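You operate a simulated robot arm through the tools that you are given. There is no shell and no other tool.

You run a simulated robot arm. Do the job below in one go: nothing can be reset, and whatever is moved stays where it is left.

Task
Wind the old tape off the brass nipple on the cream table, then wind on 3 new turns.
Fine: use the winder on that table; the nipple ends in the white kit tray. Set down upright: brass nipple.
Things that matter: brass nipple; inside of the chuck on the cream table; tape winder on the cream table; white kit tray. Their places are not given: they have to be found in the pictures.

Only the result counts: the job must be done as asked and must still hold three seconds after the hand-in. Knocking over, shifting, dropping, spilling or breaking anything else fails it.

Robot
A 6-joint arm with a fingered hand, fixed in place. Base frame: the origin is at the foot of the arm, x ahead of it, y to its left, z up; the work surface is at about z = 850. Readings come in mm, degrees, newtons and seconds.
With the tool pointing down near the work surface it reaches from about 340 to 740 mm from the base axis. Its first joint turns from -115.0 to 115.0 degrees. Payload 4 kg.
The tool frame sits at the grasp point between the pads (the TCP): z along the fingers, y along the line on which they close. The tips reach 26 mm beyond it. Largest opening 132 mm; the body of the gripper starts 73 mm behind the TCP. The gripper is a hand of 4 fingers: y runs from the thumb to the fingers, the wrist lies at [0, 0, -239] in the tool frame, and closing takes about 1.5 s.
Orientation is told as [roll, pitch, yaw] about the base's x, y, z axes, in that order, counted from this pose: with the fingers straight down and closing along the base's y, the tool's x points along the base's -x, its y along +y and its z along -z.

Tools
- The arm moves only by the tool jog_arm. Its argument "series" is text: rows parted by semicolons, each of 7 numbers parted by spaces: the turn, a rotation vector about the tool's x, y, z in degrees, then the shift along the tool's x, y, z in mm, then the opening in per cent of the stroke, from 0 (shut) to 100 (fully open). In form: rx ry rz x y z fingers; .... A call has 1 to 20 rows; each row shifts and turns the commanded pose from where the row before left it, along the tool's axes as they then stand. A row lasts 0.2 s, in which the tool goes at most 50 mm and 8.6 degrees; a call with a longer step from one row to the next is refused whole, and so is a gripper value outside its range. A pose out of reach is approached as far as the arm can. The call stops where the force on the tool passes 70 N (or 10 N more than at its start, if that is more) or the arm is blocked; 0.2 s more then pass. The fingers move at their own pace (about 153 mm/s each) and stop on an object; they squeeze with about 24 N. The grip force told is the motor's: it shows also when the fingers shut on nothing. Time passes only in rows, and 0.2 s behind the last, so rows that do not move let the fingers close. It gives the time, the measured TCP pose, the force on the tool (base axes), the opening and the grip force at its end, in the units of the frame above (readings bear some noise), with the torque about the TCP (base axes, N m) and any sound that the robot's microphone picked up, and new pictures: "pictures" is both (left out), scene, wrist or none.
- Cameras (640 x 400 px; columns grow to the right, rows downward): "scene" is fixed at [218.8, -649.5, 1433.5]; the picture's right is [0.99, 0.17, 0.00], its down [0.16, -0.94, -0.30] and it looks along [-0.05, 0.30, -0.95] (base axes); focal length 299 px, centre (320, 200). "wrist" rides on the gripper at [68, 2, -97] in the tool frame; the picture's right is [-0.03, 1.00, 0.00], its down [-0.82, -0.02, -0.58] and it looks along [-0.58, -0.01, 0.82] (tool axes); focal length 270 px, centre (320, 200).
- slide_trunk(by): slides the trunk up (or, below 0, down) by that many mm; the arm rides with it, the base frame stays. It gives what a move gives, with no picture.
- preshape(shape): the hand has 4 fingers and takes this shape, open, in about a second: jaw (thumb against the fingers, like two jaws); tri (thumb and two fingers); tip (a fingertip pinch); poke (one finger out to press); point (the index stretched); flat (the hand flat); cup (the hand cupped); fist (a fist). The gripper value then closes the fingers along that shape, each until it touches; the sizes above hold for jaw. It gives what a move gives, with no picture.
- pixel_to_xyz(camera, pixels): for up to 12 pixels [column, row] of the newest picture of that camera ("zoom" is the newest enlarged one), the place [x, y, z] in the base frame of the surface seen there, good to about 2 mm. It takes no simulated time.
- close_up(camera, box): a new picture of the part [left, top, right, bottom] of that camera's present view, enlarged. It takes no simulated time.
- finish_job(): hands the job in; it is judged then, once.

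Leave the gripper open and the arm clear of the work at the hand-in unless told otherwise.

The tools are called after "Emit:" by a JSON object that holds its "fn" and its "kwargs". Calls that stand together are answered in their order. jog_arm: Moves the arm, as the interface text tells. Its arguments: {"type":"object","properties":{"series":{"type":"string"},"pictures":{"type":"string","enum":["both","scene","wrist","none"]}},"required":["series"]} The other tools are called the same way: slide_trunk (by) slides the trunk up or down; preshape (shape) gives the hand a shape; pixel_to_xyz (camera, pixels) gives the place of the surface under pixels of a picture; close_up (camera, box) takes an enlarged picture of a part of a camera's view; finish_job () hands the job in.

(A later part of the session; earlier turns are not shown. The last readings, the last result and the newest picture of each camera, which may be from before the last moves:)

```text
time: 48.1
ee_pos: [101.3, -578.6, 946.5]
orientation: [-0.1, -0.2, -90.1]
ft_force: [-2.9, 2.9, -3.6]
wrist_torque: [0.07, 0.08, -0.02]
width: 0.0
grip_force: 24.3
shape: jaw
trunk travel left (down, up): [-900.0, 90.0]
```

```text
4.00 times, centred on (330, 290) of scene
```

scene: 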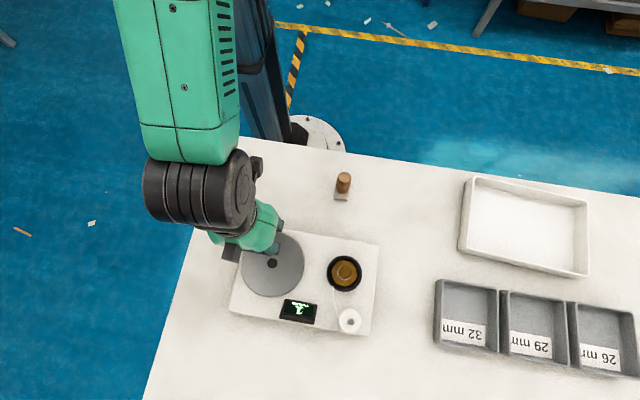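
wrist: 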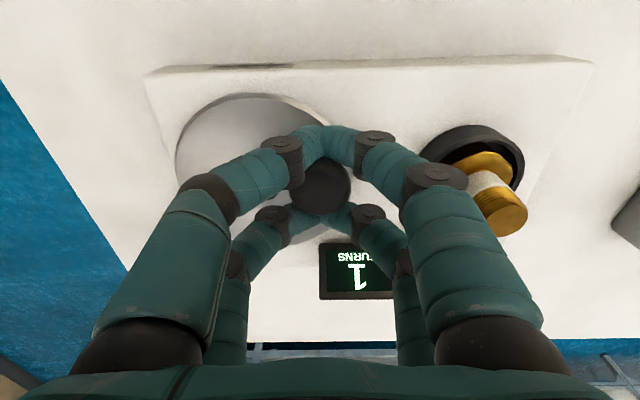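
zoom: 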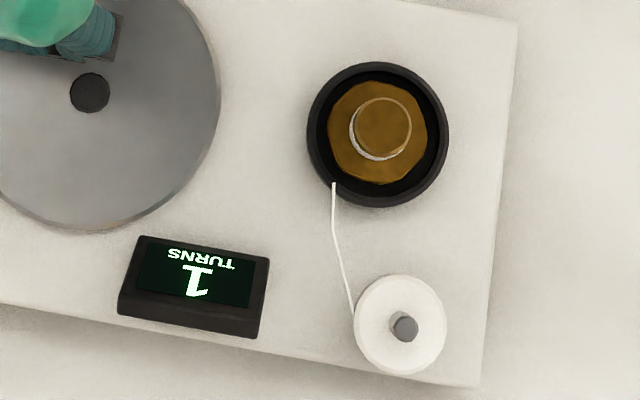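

396° done, still 1. I go on in 18° and 36° pieces to find the 1→0 change.

Emit:
{"fn": "jog_arm", "kwargs": {"series": "0 0 0 -9.96 -9.96 0 0;0 0 0 0 0 0 0", "pictures": "scene"}}

Emit:
{"fn": "close_up", "kwargs": {"camera": "scene", "box": [270, 240, 390, 340]}}

Emit:
{"fn": "jog_arm", "kwargs": {"series": "0 0 0 -12.55 -6.39 0 0;0 0 0 0 0 0 0", "pictures": "scene"}}

Emit:
{"fn": "close_up", "kwargs": {"camera": "scene", "box": [270, 240, 390, 340]}}

Emit:
{"fn": "jog_arm", "kwargs": {"series": "0 0 0 -13.91 -2.2 0 0;0 0 0 0 0 0 0", "pictures": "scene"}}

Emit:
{"fn": "close_up", "kwargs": {"camera": "scene", "box": [270, 240, 390, 340]}}

```text
time: 48.7
ee_pos: [92.5, -588.0, 946.2]
orientation: [0.0, -0.2, -90.0]
ft_force: [-0.1, 1.3, -0.9]
wrist_torque: [0.02, 0.0, 0.05]
width: 0.0
grip_force: 24.2
shape: jaw
trunk travel left (down, up): [-900.0, 90.0]
```

scene: 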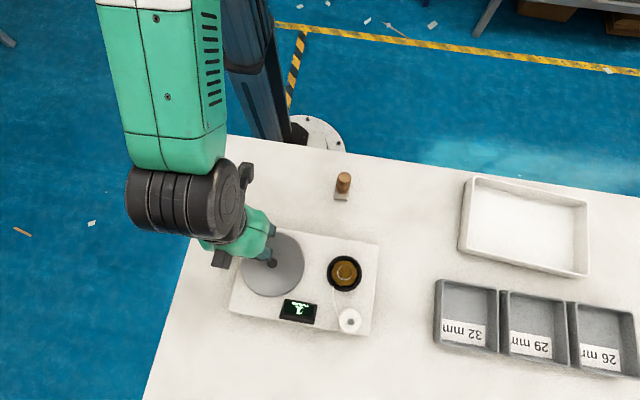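

```text
4.00 times, centred on (330, 290) of scene
```

zoom: 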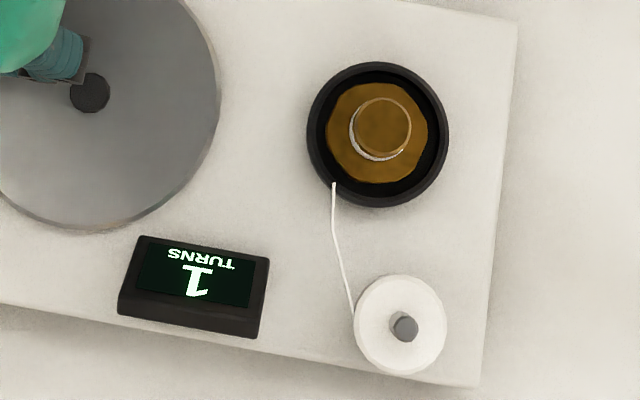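

```text
time: 49.3
ee_pos: [85.4, -599.3, 945.9]
orientation: [-0.1, -0.2, -90.1]
ft_force: [2.1, 0.8, -0.4]
wrist_torque: [0.02, 0.0, 0.04]
width: 0.0
grip_force: 24.3
shape: jaw
trunk travel left (down, up): [-900.0, 90.0]
```

scene: 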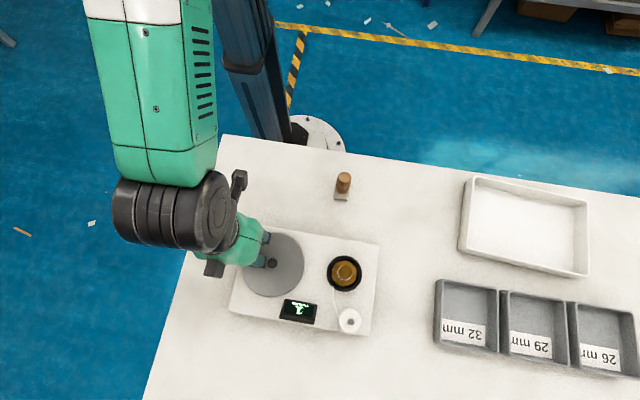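

```text
4.00 times, centred on (330, 290) of scene
```

zoom: 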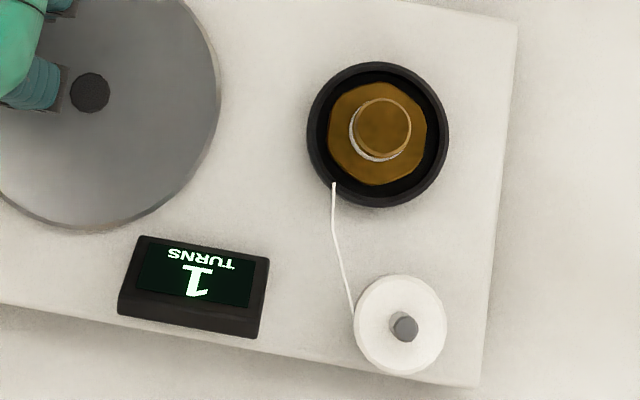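

```text
time: 49.9
ee_pos: [83.8, -613.9, 945.9]
orientation: [-0.2, -0.2, -90.1]
ft_force: [0.8, 0.4, 0.2]
wrist_torque: [0.0, 0.0, 0.0]
width: 0.1
grip_force: 23.9
shape: jaw
trunk travel left (down, up): [-900.0, 90.0]
```

scene: 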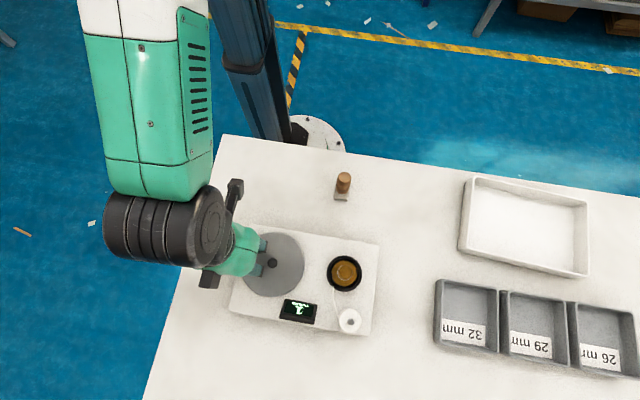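

```text
4.00 times, centred on (330, 290) of scene
```

zoom: 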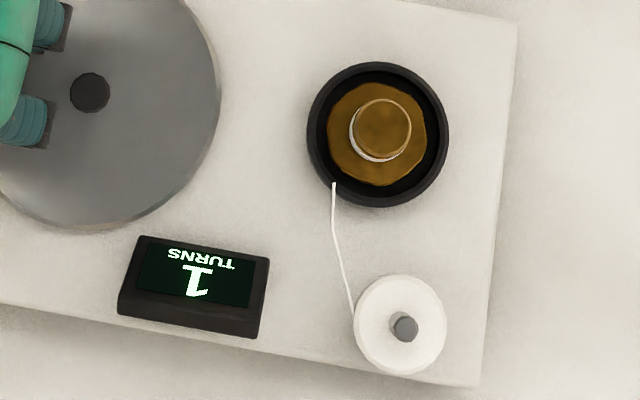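

450° done, still 1. Two more 18° steps.

Emit:
{"fn": "jog_arm", "kwargs": {"series": "0 0 0 -13.91 2.2 0 0;0 0 0 0 0 0 0", "pictures": "scene"}}

Emit:
{"fn": "close_up", "kwargs": {"camera": "scene", "box": [270, 240, 390, 340]}}

Emit:
{"fn": "jog_arm", "kwargs": {"series": "0 0 0 -12.55 6.39 0 0;0 0 0 0 0 0 0", "pictures": "scene"}}

Emit:
{"fn": "close_up", "kwargs": {"camera": "scene", "box": [270, 240, 390, 340]}}

```text
time: 50.5
ee_pos: [84.8, -627.6, 946.9]
orientation: [-0.1, 0.0, -90.1]
ft_force: [0.4, -0.1, 0.8]
wrist_torque: [0.01, 0.0, 0.02]
width: 0.0
grip_force: 23.8
shape: jaw
trunk travel left (down, up): [-900.0, 90.0]
```

scene: 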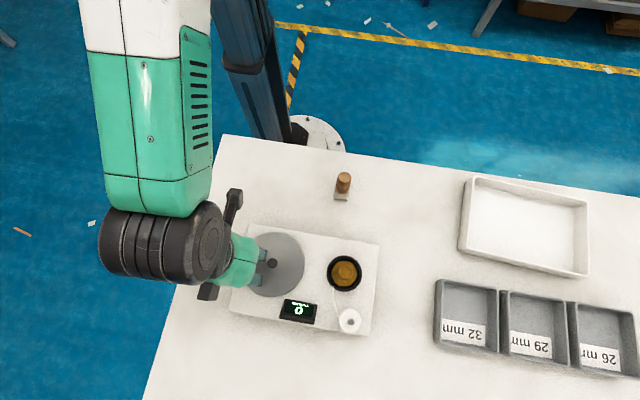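

```text
4.00 times, centred on (330, 290) of scene
```

zoom: 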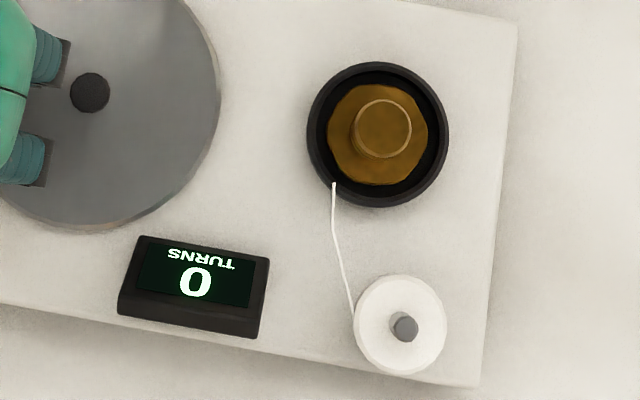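

```text
time: 51.1
ee_pos: [91.1, -639.0, 945.4]
orientation: [0.0, -0.1, -90.2]
ft_force: [0.6, 1.0, -2.3]
wrist_torque: [-0.03, -0.02, 0.02]
width: 0.0
grip_force: 24.1
shape: jaw
trunk travel left (down, up): [-900.0, 90.0]
```

scene: 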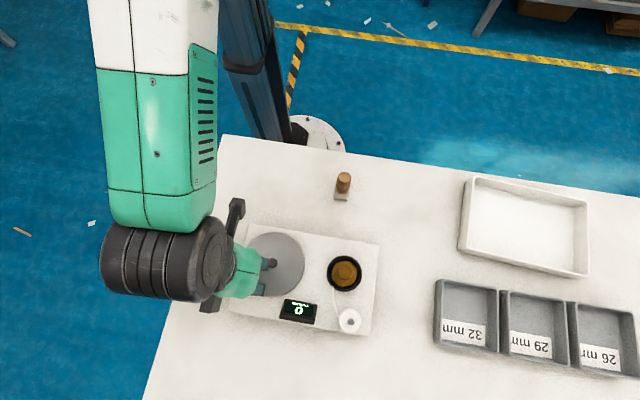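

```text
4.00 times, centred on (330, 290) of scene
```

zoom: 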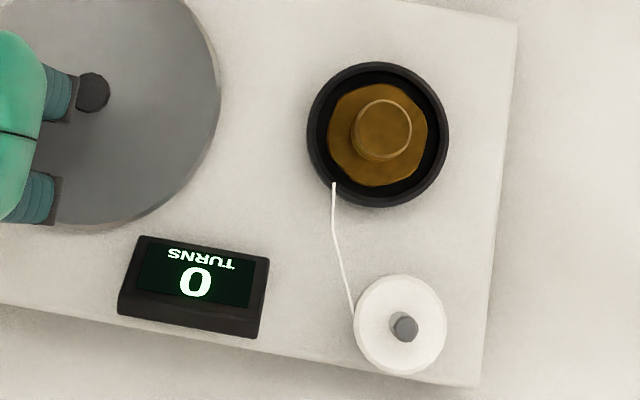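

The display went to 0 between 450° and 468°, and no white ring shows on the nipple any more. To be sure that all old tape is off (the counter may round), I keep unwinding nearly one more turn while watching the counter.

Emit:
{"fn": "jog_arm", "kwargs": {"series": "0 0 0 -9.96 9.96 0 0;0 0 0 -6.39 12.55 0 0;0 0 0 -2.2 13.91 0 0;0 0 0 0 0 0 0", "pictures": "scene"}}

Emit:
{"fn": "close_up", "kwargs": {"camera": "scene", "box": [270, 240, 390, 340]}}

Emit:
{"fn": "jog_arm", "kwargs": {"series": "0 0 0 2.2 13.91 0 0;0 0 0 6.39 12.55 0 0;0 0 0 9.96 9.96 0 0;0 0 0 12.55 6.39 0 0;0 0 0 13.91 2.2 0 0;0 0 0 0 0 0 0", "pictures": "scene"}}

Emit:
{"fn": "close_up", "kwargs": {"camera": "scene", "box": [270, 240, 390, 340]}}

Emit:
{"fn": "jog_arm", "kwargs": {"series": "0 0 0 13.91 -2.2 0 0;0 0 0 12.55 -6.39 0 0;0 0 0 9.96 -9.96 0 0;0 0 0 6.39 -12.55 0 0;0 0 0 2.2 -13.91 0 0;0 0 0 0 0 0 0", "pictures": "scene"}}

Emit:
{"fn": "close_up", "kwargs": {"camera": "scene", "box": [270, 240, 390, 340]}}

```text
time: 52.1
ee_pos: [128.9, -658.0, 946.2]
orientation: [-0.1, 0.0, -90.1]
ft_force: [-0.7, 3.1, -4.2]
wrist_torque: [0.01, 0.05, 0.01]
width: 0.0
grip_force: 24.3
shape: jaw
trunk travel left (down, up): [-900.0, 90.0]
```

scene: 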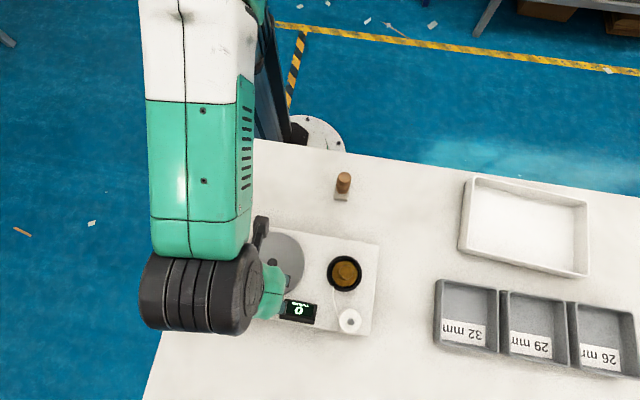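

```text
4.00 times, centred on (330, 290) of scene
```

zoom: 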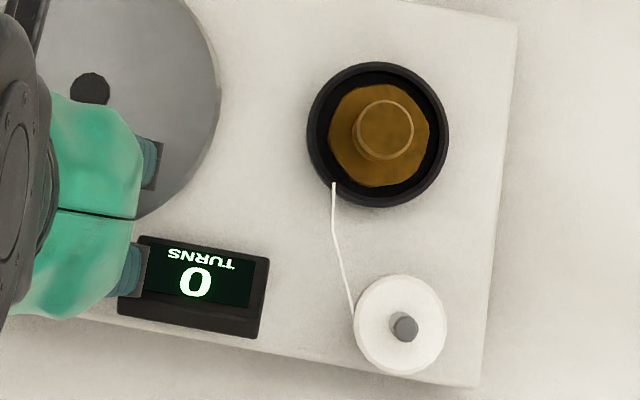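

```text
time: 53.5
ee_pos: [172.6, -613.1, 947.3]
orientation: [-0.1, -0.2, -90.1]
ft_force: [-0.6, -0.6, -2.6]
wrist_torque: [0.03, 0.02, -0.01]
width: 0.0
grip_force: 23.9
shape: jaw
trunk travel left (down, up): [-900.0, 90.0]
```

scene: 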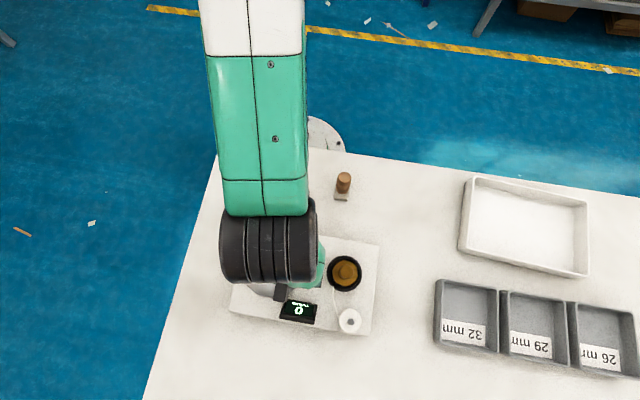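

```text
4.00 times, centred on (330, 290) of scene
```

zoom: 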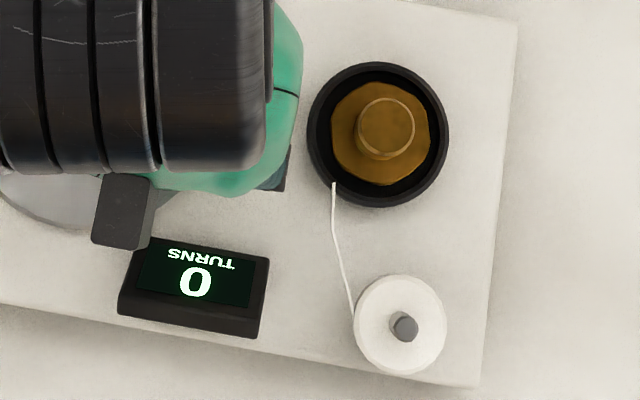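

```text
time: 54.9
ee_pos: [127.2, -567.2, 946.4]
orientation: [-0.1, -0.2, -90.1]
ft_force: [0.8, 0.2, -2.0]
wrist_torque: [0.01, -0.02, 0.04]
width: 0.0
grip_force: 24.2
shape: jaw
trunk travel left (down, up): [-900.0, 90.0]
```

scene: 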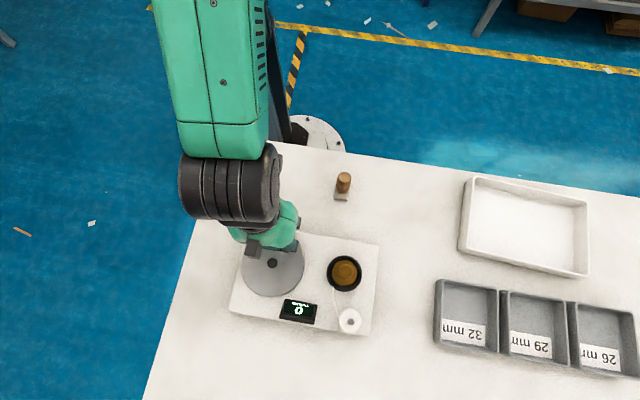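

```text
4.00 times, centred on (330, 290) of scene
```

zoom: 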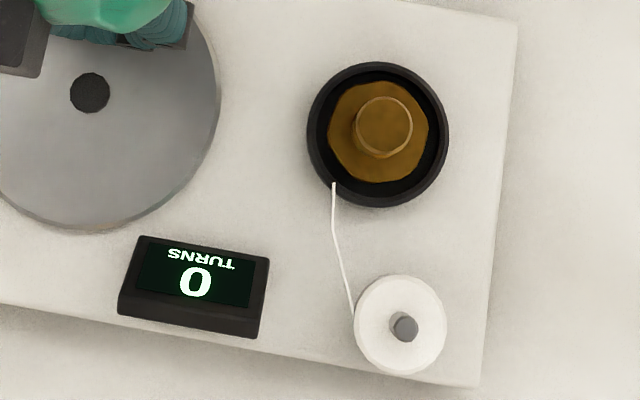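

Two full turns back, the counter shows 0 and the stub looks bare. I zoom closer at the nipple.

Emit:
{"fn": "close_up", "kwargs": {"camera": "scene", "box": [325, 255, 365, 290]}}

Emit:
{"fn": "close_up", "kwargs": {"camera": "wrist", "box": [440, 120, 620, 280]}}

```text
11.43 times, centred on (345, 272) of scene
```

zoom: 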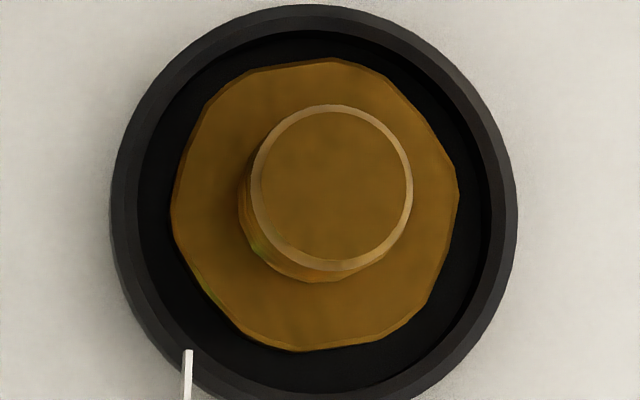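

```text
2.50 times, centred on (530, 200) of wrist
```

zoom: 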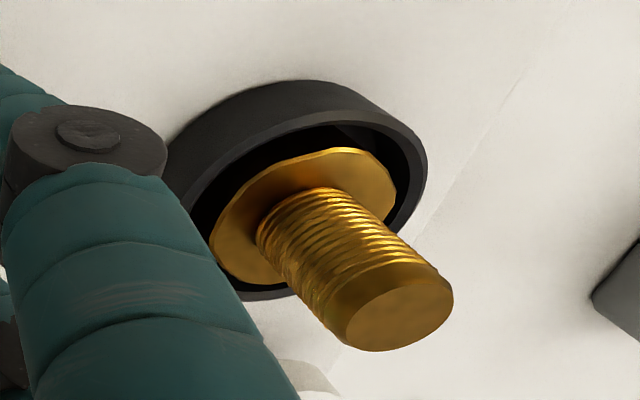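

The threads are bare. I unwind half a turn more for certainty, watching whether the counter stays at 0.

Emit:
{"fn": "jog_arm", "kwargs": {"series": "0 0 0 -2.2 -13.91 0 0;0 0 0 -6.39 -12.55 0 0;0 0 0 -9.96 -9.96 0 0;0 0 0 -12.55 -6.39 0 0;0 0 0 -13.91 -2.2 0 0;0 0 0 0 0 0 0", "pictures": "scene"}}

Emit:
{"fn": "close_up", "kwargs": {"camera": "scene", "box": [270, 240, 390, 340]}}

Emit:
{"fn": "jog_arm", "kwargs": {"series": "0 0 0 -13.91 2.2 0 0;0 0 0 -12.55 6.39 0 0;0 0 0 -9.96 9.96 0 0;0 0 0 0 0 0 0", "pictures": "scene"}}

Emit:
{"fn": "close_up", "kwargs": {"camera": "scene", "box": [270, 240, 390, 340]}}

Emit:
{"fn": "close_up", "kwargs": {"camera": "scene", "box": [325, 255, 365, 290]}}

```text
time: 56.3
ee_pos: [82.0, -613.7, 946.2]
orientation: [-0.1, -0.1, -90.0]
ft_force: [2.5, -0.5, -2.0]
wrist_torque: [-0.01, -0.02, 0.0]
width: 0.0
grip_force: 24.2
shape: jaw
trunk travel left (down, up): [-900.0, 90.0]
```

scene: 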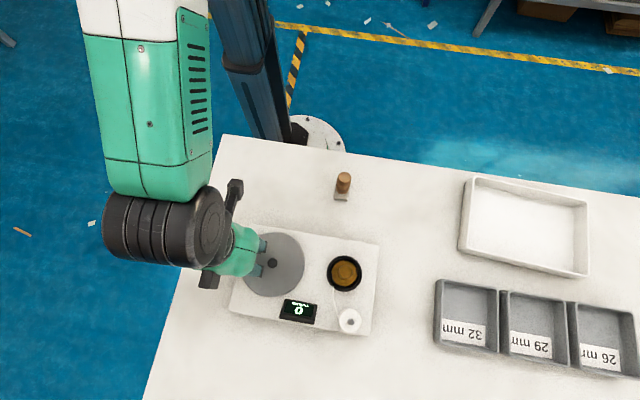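

```text
4.00 times, centred on (330, 290) of scene
```

zoom: 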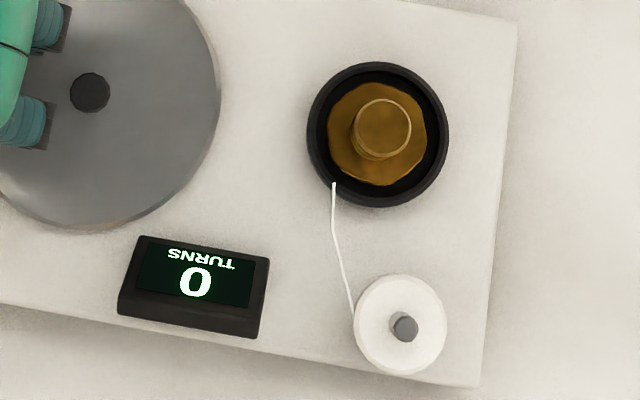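

```text
time: 57.3
ee_pos: [101.3, -649.5, 946.3]
orientation: [-0.1, -0.1, -90.1]
ft_force: [1.2, 2.0, -1.5]
wrist_torque: [-0.01, -0.03, 0.0]
width: 0.0
grip_force: 24.0
shape: jaw
trunk travel left (down, up): [-900.0, 90.0]
```

scene: 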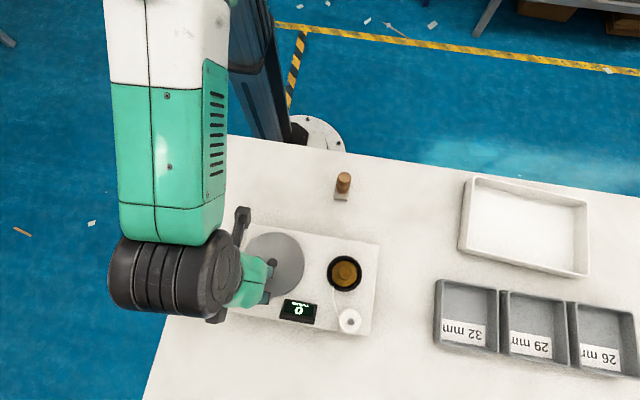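

```text
4.00 times, centred on (330, 290) of scene
```

zoom: 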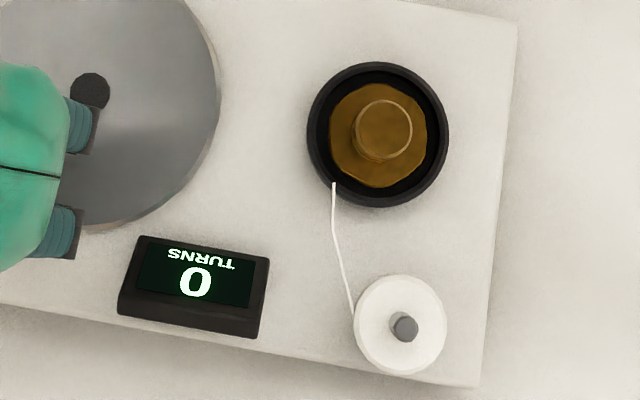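

```text
11.43 times, centred on (345, 272) of scene
```

zoom: 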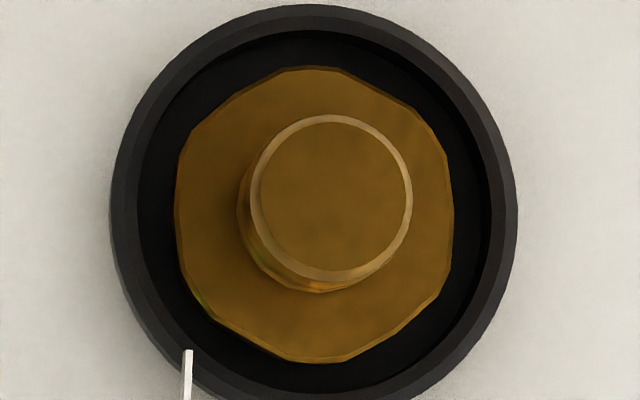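

The counter stays at 0 and no tape is left. Total unwound 864°. Now I reverse to clockwise (the arrow's direction): first 36° and I look for chuck motion and counter.

Emit:
{"fn": "jog_arm", "kwargs": {"series": "0 0 0 9.96 -9.96 0 0;0 0 0 12.55 -6.39 0 0;0 0 0 0 0 0 0", "pictures": "scene"}}

Emit:
{"fn": "close_up", "kwargs": {"camera": "scene", "box": [325, 255, 365, 290]}}

Emit:
{"fn": "close_up", "kwargs": {"camera": "scene", "box": [270, 240, 390, 340]}}

```text
time: 58.1
ee_pos: [85.4, -626.9, 946.4]
orientation: [-0.2, -0.1, -90.1]
ft_force: [2.0, 0.5, -1.1]
wrist_torque: [0.02, -0.01, 0.0]
width: 0.1
grip_force: 24.3
shape: jaw
trunk travel left (down, up): [-900.0, 90.0]
```

scene: 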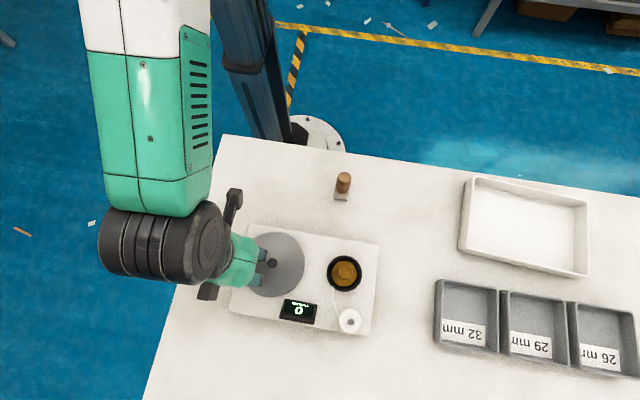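

```text
11.43 times, centred on (345, 272) of scene
```

zoom: 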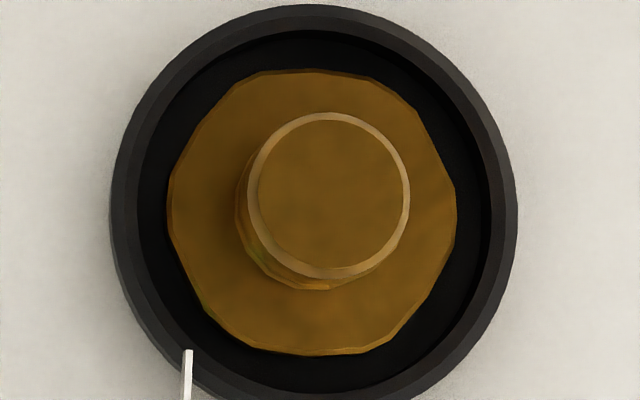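

```text
4.00 times, centred on (330, 290) of scene
```

zoom: 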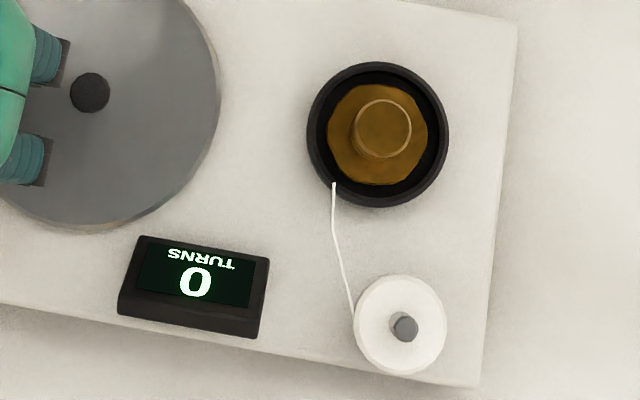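

The hex turned at once with the crank (no backlash). I go on clockwise to 144° and then in small pieces.

Emit:
{"fn": "jog_arm", "kwargs": {"series": "0 0 0 13.91 -2.2 0 0;0 0 0 13.91 2.2 0 0;0 0 0 12.55 6.39 0 0;0 0 0 9.96 9.96 0 0;0 0 0 6.39 12.55 0 0;0 0 0 2.2 13.91 0 0;0 0 0 0 0 0 0", "pictures": "scene"}}

Emit:
{"fn": "close_up", "kwargs": {"camera": "scene", "box": [270, 240, 390, 340]}}

Emit:
{"fn": "jog_arm", "kwargs": {"series": "0 0 0 -2.2 13.91 0 0;0 0 0 -6.39 12.55 0 0;0 0 0 0 0 0 0", "pictures": "scene"}}

Emit:
{"fn": "close_up", "kwargs": {"camera": "scene", "box": [270, 240, 390, 340]}}

Emit:
{"fn": "jog_arm", "kwargs": {"series": "0 0 0 -9.96 9.96 0 0;0 0 0 0 0 0 0", "pictures": "scene"}}

Emit:
{"fn": "close_up", "kwargs": {"camera": "scene", "box": [270, 240, 390, 340]}}

```text
time: 59.7
ee_pos: [128.3, -567.4, 945.9]
orientation: [-0.1, -0.1, -90.1]
ft_force: [0.0, 1.2, 0.5]
wrist_torque: [0.0, 0.01, 0.0]
width: 0.0
grip_force: 24.3
shape: jaw
trunk travel left (down, up): [-900.0, 90.0]
```

scene: 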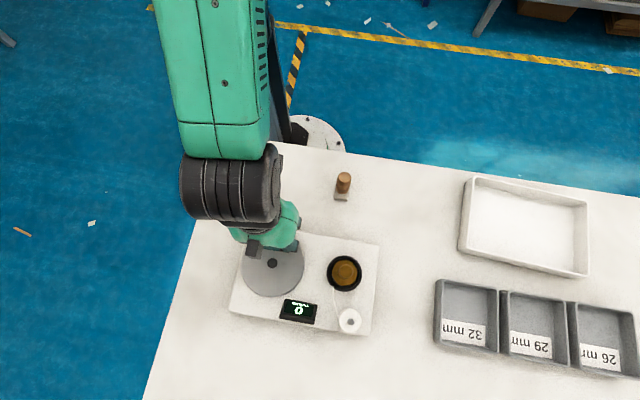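

```text
4.00 times, centred on (330, 290) of scene
```

zoom: 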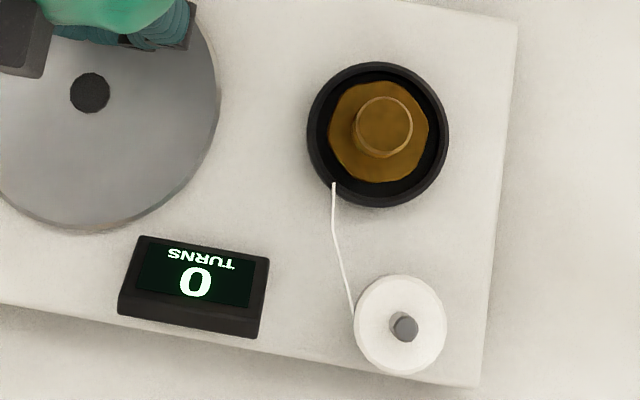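

```text
time: 60.5
ee_pos: [155.2, -575.5, 945.8]
orientation: [0.0, 0.0, -90.2]
ft_force: [1.1, 1.0, 1.3]
wrist_torque: [0.01, -0.01, 0.0]
width: 0.0
grip_force: 23.4
shape: jaw
trunk travel left (down, up): [-900.0, 90.0]
```

scene: 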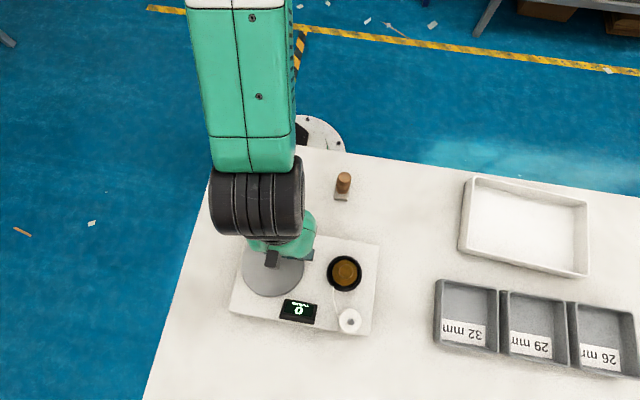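

```text
4.00 times, centred on (330, 290) of scene
```

zoom: 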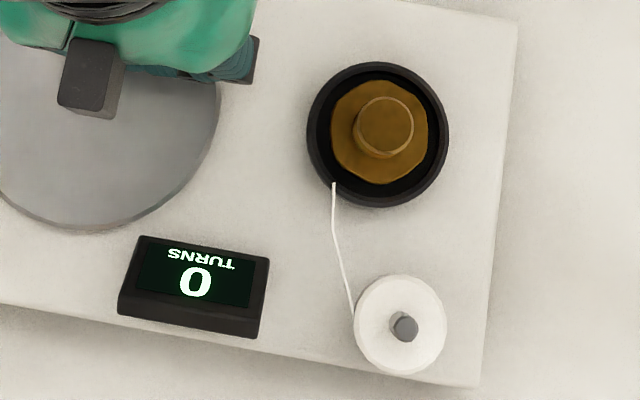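

```text
time: 61.1
ee_pos: [164.6, -585.4, 945.0]
orientation: [-0.2, 0.0, -90.1]
ft_force: [2.6, 2.2, -0.8]
wrist_torque: [0.04, -0.04, 0.01]
width: 0.0
grip_force: 24.0
shape: jaw
trunk travel left (down, up): [-900.0, 90.0]
```

scene: 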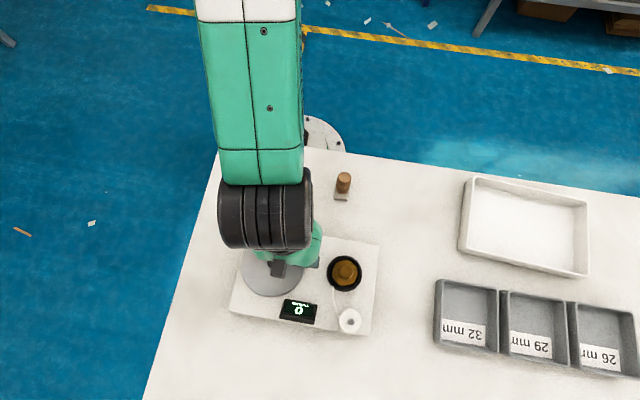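

```text
4.00 times, centred on (330, 290) of scene
```

zoom: 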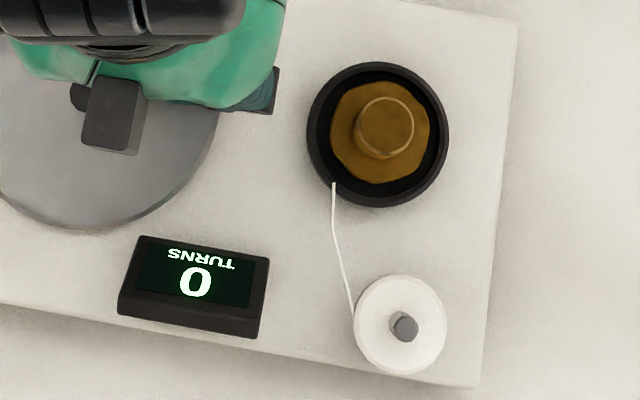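

198° clockwise done, still 0. I go on.

Emit:
{"fn": "jog_arm", "kwargs": {"series": "0 0 0 -12.55 6.39 0 0;0 0 0 -13.91 2.2 0 0;0 0 0 -13.91 -2.2 0 0;0 0 0 0 0 0 0", "pictures": "scene"}}

Emit:
{"fn": "close_up", "kwargs": {"camera": "scene", "box": [270, 240, 390, 340]}}

Emit:
{"fn": "jog_arm", "kwargs": {"series": "0 0 0 -12.55 -6.39 0 0;0 0 0 0 0 0 0", "pictures": "scene"}}

Emit:
{"fn": "close_up", "kwargs": {"camera": "scene", "box": [270, 240, 390, 340]}}

Emit:
{"fn": "jog_arm", "kwargs": {"series": "0 0 0 -9.96 -9.96 0 0;0 0 0 0 0 0 0", "pictures": "both"}}

Emit:
{"fn": "close_up", "kwargs": {"camera": "scene", "box": [270, 240, 390, 340]}}

```text
time: 62.1
ee_pos: [170.5, -627.7, 946.1]
orientation: [-0.1, -0.2, -90.1]
ft_force: [1.3, -1.4, -1.7]
wrist_torque: [-0.03, 0.02, -0.01]
width: 0.1
grip_force: 24.1
shape: jaw
trunk travel left (down, up): [-900.0, 90.0]
```

scene: 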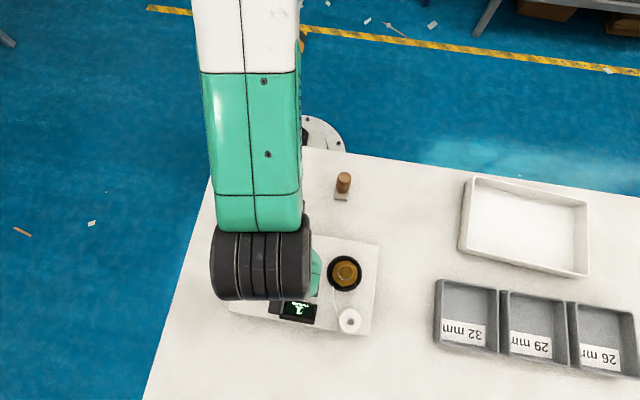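

```text
4.00 times, centred on (330, 290) of scene
```

zoom: 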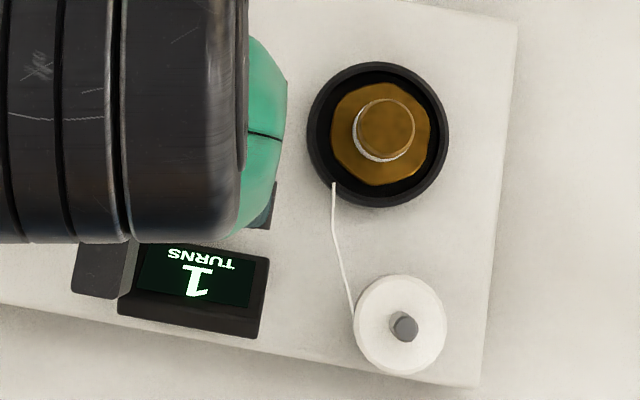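

```text
time: 62.7
ee_pos: [164.0, -639.2, 945.7]
orientation: [-0.2, -0.1, -90.0]
ft_force: [1.3, -0.1, -1.4]
wrist_torque: [-0.01, -0.01, 0.02]
width: 0.0
grip_force: 24.1
shape: jaw
trunk travel left (down, up): [-900.0, 90.0]
```

scene: 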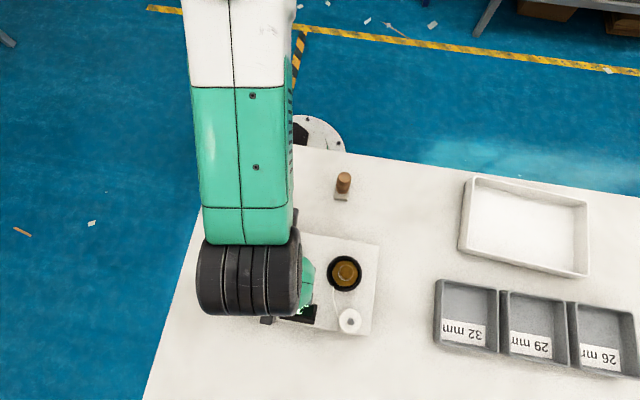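

```text
4.00 times, centred on (330, 290) of scene
```

zoom: 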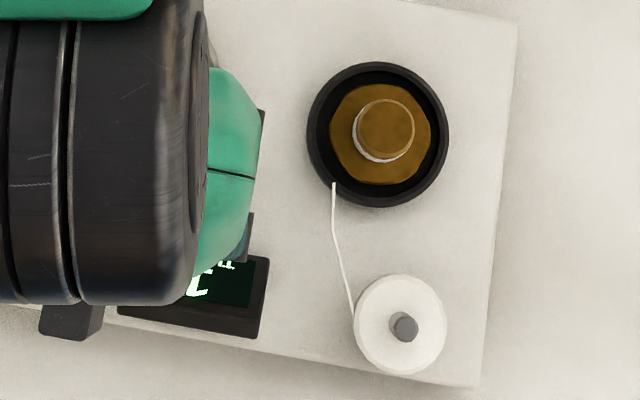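

```text
time: 63.3
ee_pos: [153.9, -650.1, 947.0]
orientation: [-0.1, -0.1, -90.1]
ft_force: [0.2, 1.0, -2.5]
wrist_torque: [0.03, -0.01, -0.04]
width: 0.0
grip_force: 24.4
shape: jaw
trunk travel left (down, up): [-900.0, 90.0]
```

scene: 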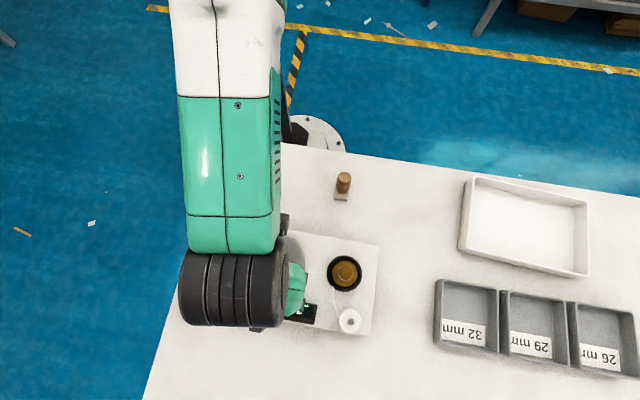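
wrist: 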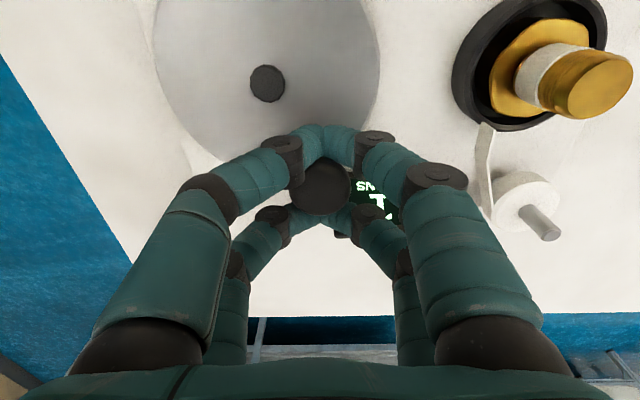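

```text
4.00 times, centred on (330, 290) of scene
```

zoom: 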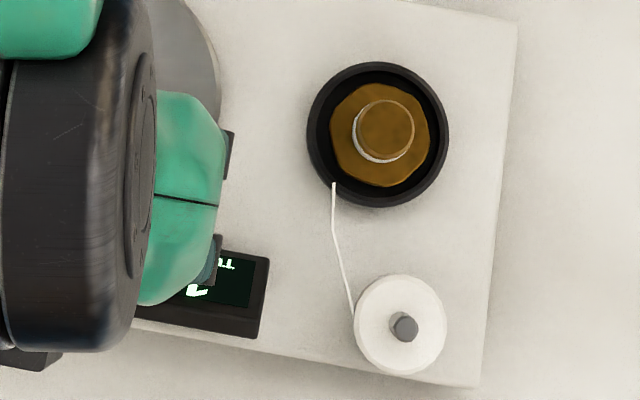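

The counter went 0→1 between 198° and 252°, and a white ring is on the stub again. With the earlier change points this fits a counter that steps about 0.3 turn early, with the count zeroed at the reversal. So the target is exactly 3×360° = 1080° clockwise; 288° are done. I continue 72° to finish the first turn.

Emit:
{"fn": "jog_arm", "kwargs": {"series": "0 0 0 -6.39 -12.55 0 0;0 0 0 -2.2 -13.91 0 0;0 0 0 2.2 -13.91 0 0;0 0 0 6.39 -12.55 0 0;0 0 0 0 0 0 0", "pictures": "scene"}}

Emit:
{"fn": "close_up", "kwargs": {"camera": "scene", "box": [270, 240, 390, 340]}}

Emit:
{"fn": "jog_arm", "kwargs": {"series": "0 0 0 9.96 -9.96 0 0;0 0 0 12.55 -6.39 0 0;0 0 0 13.91 -2.2 0 0;0 0 0 13.91 2.2 0 0;0 0 0 12.55 6.39 0 0;0 0 0 9.96 9.96 0 0;0 0 0 6.39 12.55 0 0;0 0 0 2.2 13.91 0 0;0 0 0 -2.2 13.91 0 0;0 0 0 -6.39 12.55 0 0;0 0 0 0 0 0 0", "pictures": "scene"}}

Emit:
{"fn": "close_up", "kwargs": {"camera": "scene", "box": [270, 240, 390, 340]}}

```text
time: 64.5
ee_pos: [101.1, -649.4, 947.2]
orientation: [-0.2, 0.0, -90.0]
ft_force: [2.5, 2.9, -4.1]
wrist_torque: [0.03, 0.0, 0.0]
width: 0.0
grip_force: 24.2
shape: jaw
trunk travel left (down, up): [-900.0, 90.0]
```

scene: 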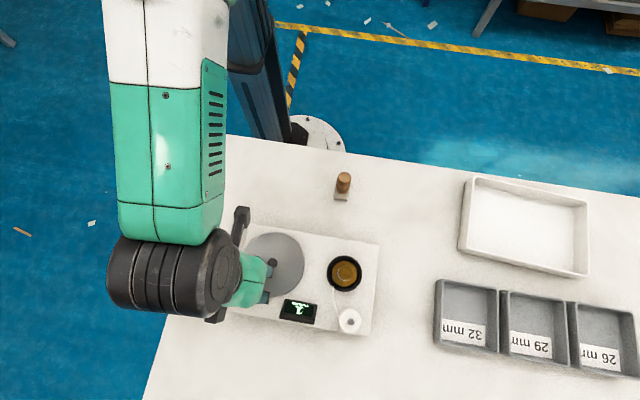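

```text
4.00 times, centred on (330, 290) of scene
```

zoom: 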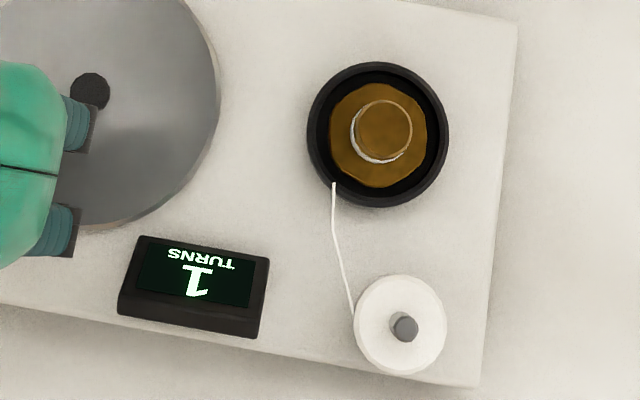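

```text
time: 66.9
ee_pos: [154.7, -576.8, 945.5]
orientation: [-0.2, -0.1, -90.1]
ft_force: [1.2, 1.2, -4.2]
wrist_torque: [0.02, 0.01, 0.0]
width: 0.0
grip_force: 23.8
shape: jaw
trunk travel left (down, up): [-900.0, 90.0]
```

scene: 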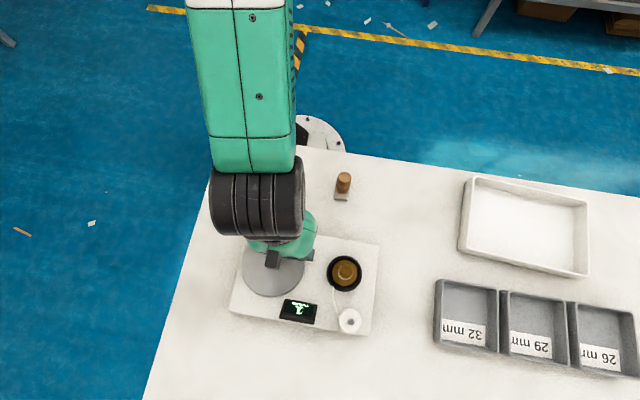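

```text
4.00 times, centred on (330, 290) of scene
```

zoom: 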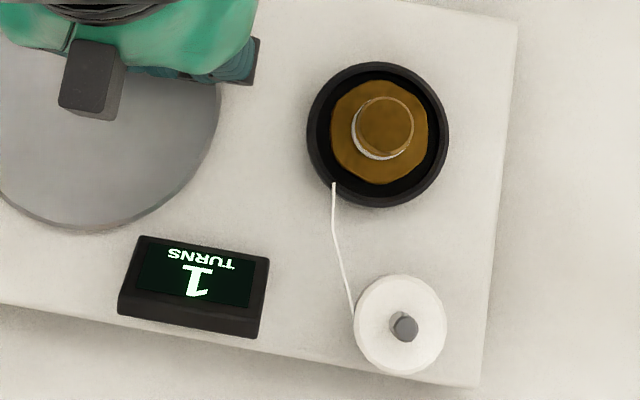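

540° done, counter 1. I now step more finely to see where it turns to 2.

Emit:
{"fn": "jog_arm", "kwargs": {"series": "0 0 0 -9.96 9.96 0 0;0 0 0 -12.55 6.39 0 0;0 0 0 0 0 0 0", "pictures": "scene"}}

Emit:
{"fn": "close_up", "kwargs": {"camera": "scene", "box": [270, 240, 390, 340]}}

Emit:
{"fn": "jog_arm", "kwargs": {"series": "0 0 0 -13.91 2.2 0 0;0 0 0 0 0 0 0", "pictures": "scene"}}

Emit:
{"fn": "close_up", "kwargs": {"camera": "scene", "box": [270, 240, 390, 340]}}

Emit:
{"fn": "jog_arm", "kwargs": {"series": "0 0 0 -13.91 -2.2 0 0;0 0 0 0 0 0 0", "pictures": "scene"}}

Emit:
{"fn": "close_up", "kwargs": {"camera": "scene", "box": [270, 240, 390, 340]}}

```text
time: 67.7
ee_pos: [172.1, -600.2, 946.0]
orientation: [-0.1, -0.1, -90.1]
ft_force: [2.0, 1.2, -3.2]
wrist_torque: [-0.02, -0.04, 0.03]
width: 0.0
grip_force: 24.1
shape: jaw
trunk travel left (down, up): [-900.0, 90.0]
```

scene: 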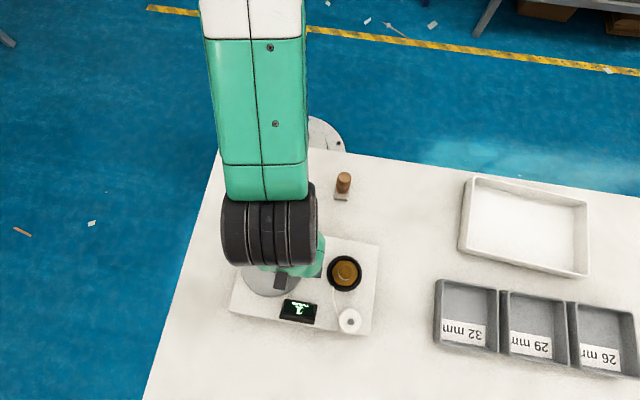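

```text
4.00 times, centred on (330, 290) of scene
```

zoom: 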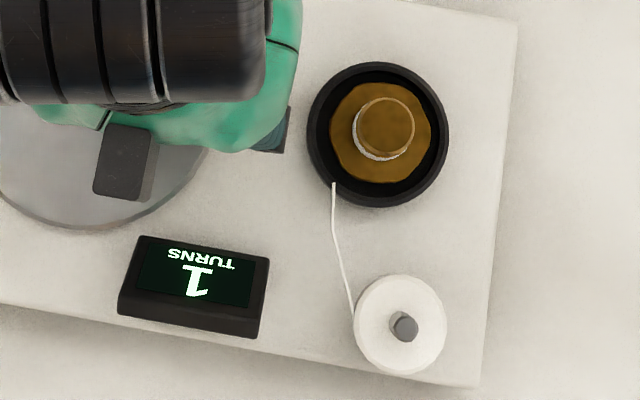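

```text
time: 68.3
ee_pos: [173.5, -613.7, 944.5]
orientation: [-0.1, -0.1, -90.1]
ft_force: [-1.4, 0.6, -2.8]
wrist_torque: [0.0, 0.06, 0.01]
width: 0.2
grip_force: 24.1
shape: jaw
trunk travel left (down, up): [-900.0, 90.0]
```

scene: 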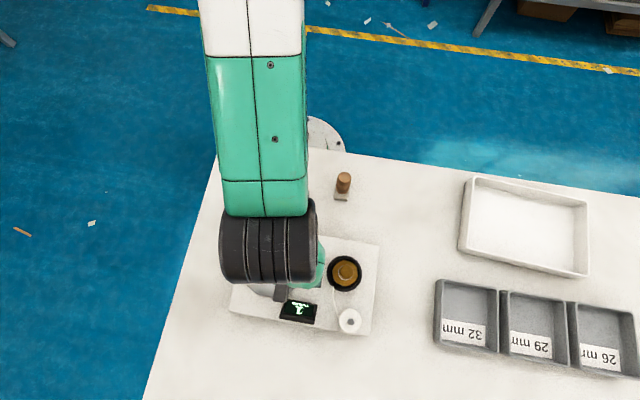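

```text
4.00 times, centred on (330, 290) of scene
```

zoom: 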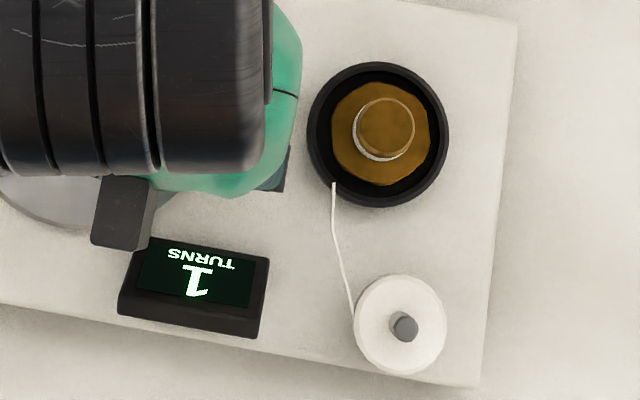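

```text
time: 68.9
ee_pos: [171.5, -626.9, 946.6]
orientation: [-0.1, -0.1, -90.1]
ft_force: [-2.0, 1.9, -2.5]
wrist_torque: [-0.01, 0.06, 0.02]
width: 0.0
grip_force: 23.9
shape: jaw
trunk travel left (down, up): [-900.0, 90.0]
```

scene: 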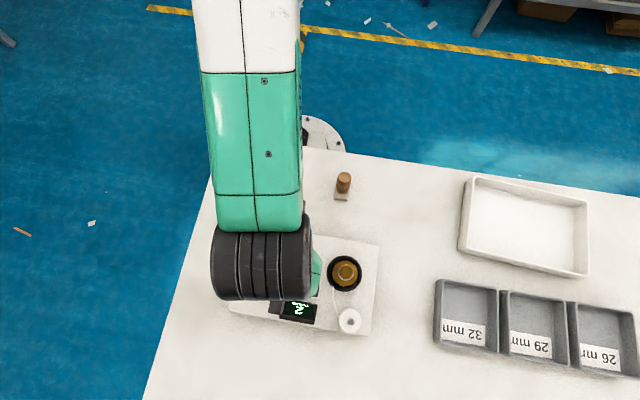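

```text
4.00 times, centred on (330, 290) of scene
```

zoom: 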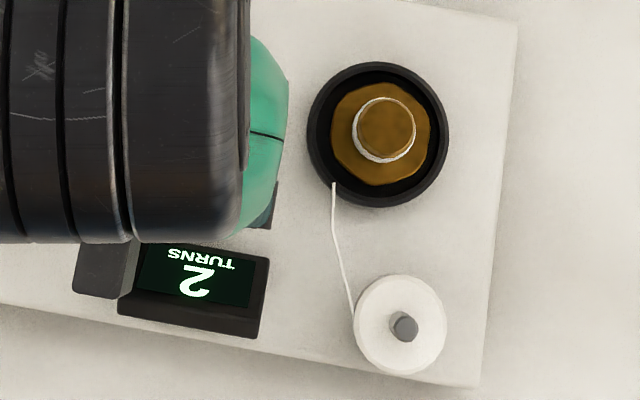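

The counter turned to 2 between 594° and 612° (about 1.7 turns), matching the model: it steps at n−0.3. I continue to 720° and then 900°.

Emit:
{"fn": "jog_arm", "kwargs": {"series": "0 0 0 -12.55 -6.39 0 0;0 0 0 -9.96 -9.96 0 0;0 0 0 -6.39 -12.55 0 0;0 0 0 -2.2 -13.91 0 0;0 0 0 2.2 -13.91 0 0;0 0 0 6.39 -12.55 0 0;0 0 0 0 0 0 0", "pictures": "scene"}}

Emit:
{"fn": "close_up", "kwargs": {"camera": "scene", "box": [270, 240, 390, 340]}}

Emit:
{"fn": "jog_arm", "kwargs": {"series": "0 0 0 9.96 -9.96 0 0;0 0 0 12.55 -6.39 0 0;0 0 0 13.91 -2.2 0 0;0 0 0 13.91 2.2 0 0;0 0 0 12.55 6.39 0 0;0 0 0 9.96 9.96 0 0;0 0 0 6.39 12.55 0 0;0 0 0 2.2 13.91 0 0;0 0 0 -2.2 13.91 0 0;0 0 0 -6.39 12.55 0 0;0 0 0 0 0 0 0", "pictures": "scene"}}

Emit:
{"fn": "close_up", "kwargs": {"camera": "scene", "box": [270, 240, 390, 340]}}

```text
time: 70.5
ee_pos: [101.3, -649.2, 946.3]
orientation: [-0.1, -0.1, -90.2]
ft_force: [0.5, 0.8, -1.0]
wrist_torque: [0.04, -0.03, 0.01]
width: 0.0
grip_force: 24.8
shape: jaw
trunk travel left (down, up): [-900.0, 90.0]
```

scene: 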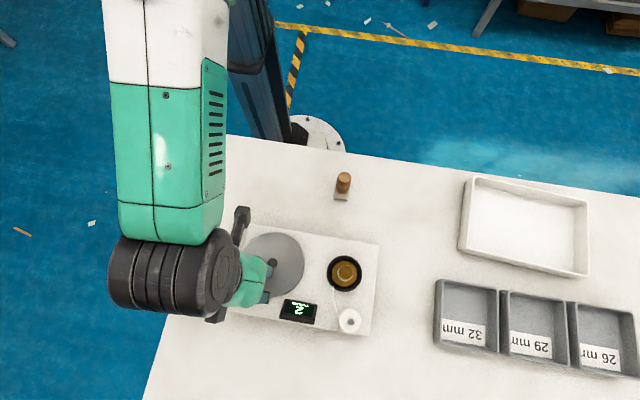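

```text
4.00 times, centred on (330, 290) of scene
```

zoom: 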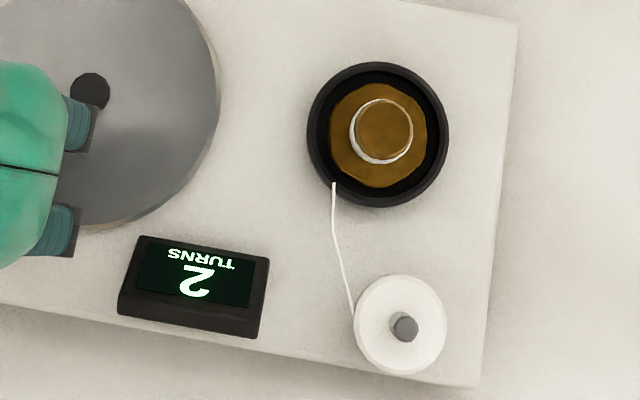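

```text
time: 72.9
ee_pos: [154.1, -577.1, 946.4]
orientation: [-0.1, -0.2, -90.2]
ft_force: [0.0, 0.2, -2.2]
wrist_torque: [-0.01, 0.01, -0.03]
width: 0.0
grip_force: 23.8
shape: jaw
trunk travel left (down, up): [-900.0, 90.0]
```

scene: 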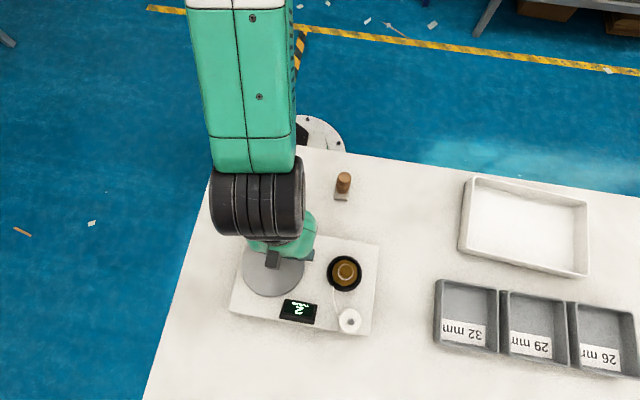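

```text
4.00 times, centred on (330, 290) of scene
```

zoom: 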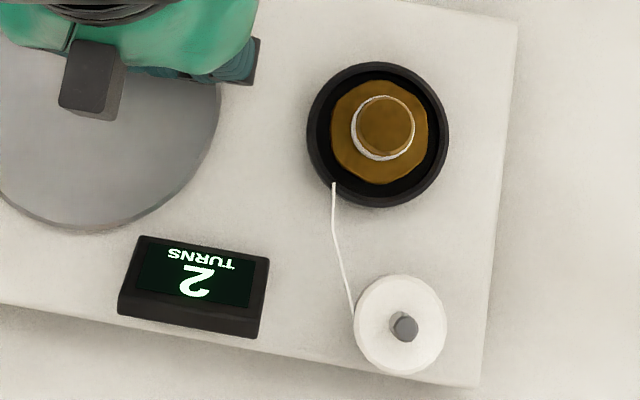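

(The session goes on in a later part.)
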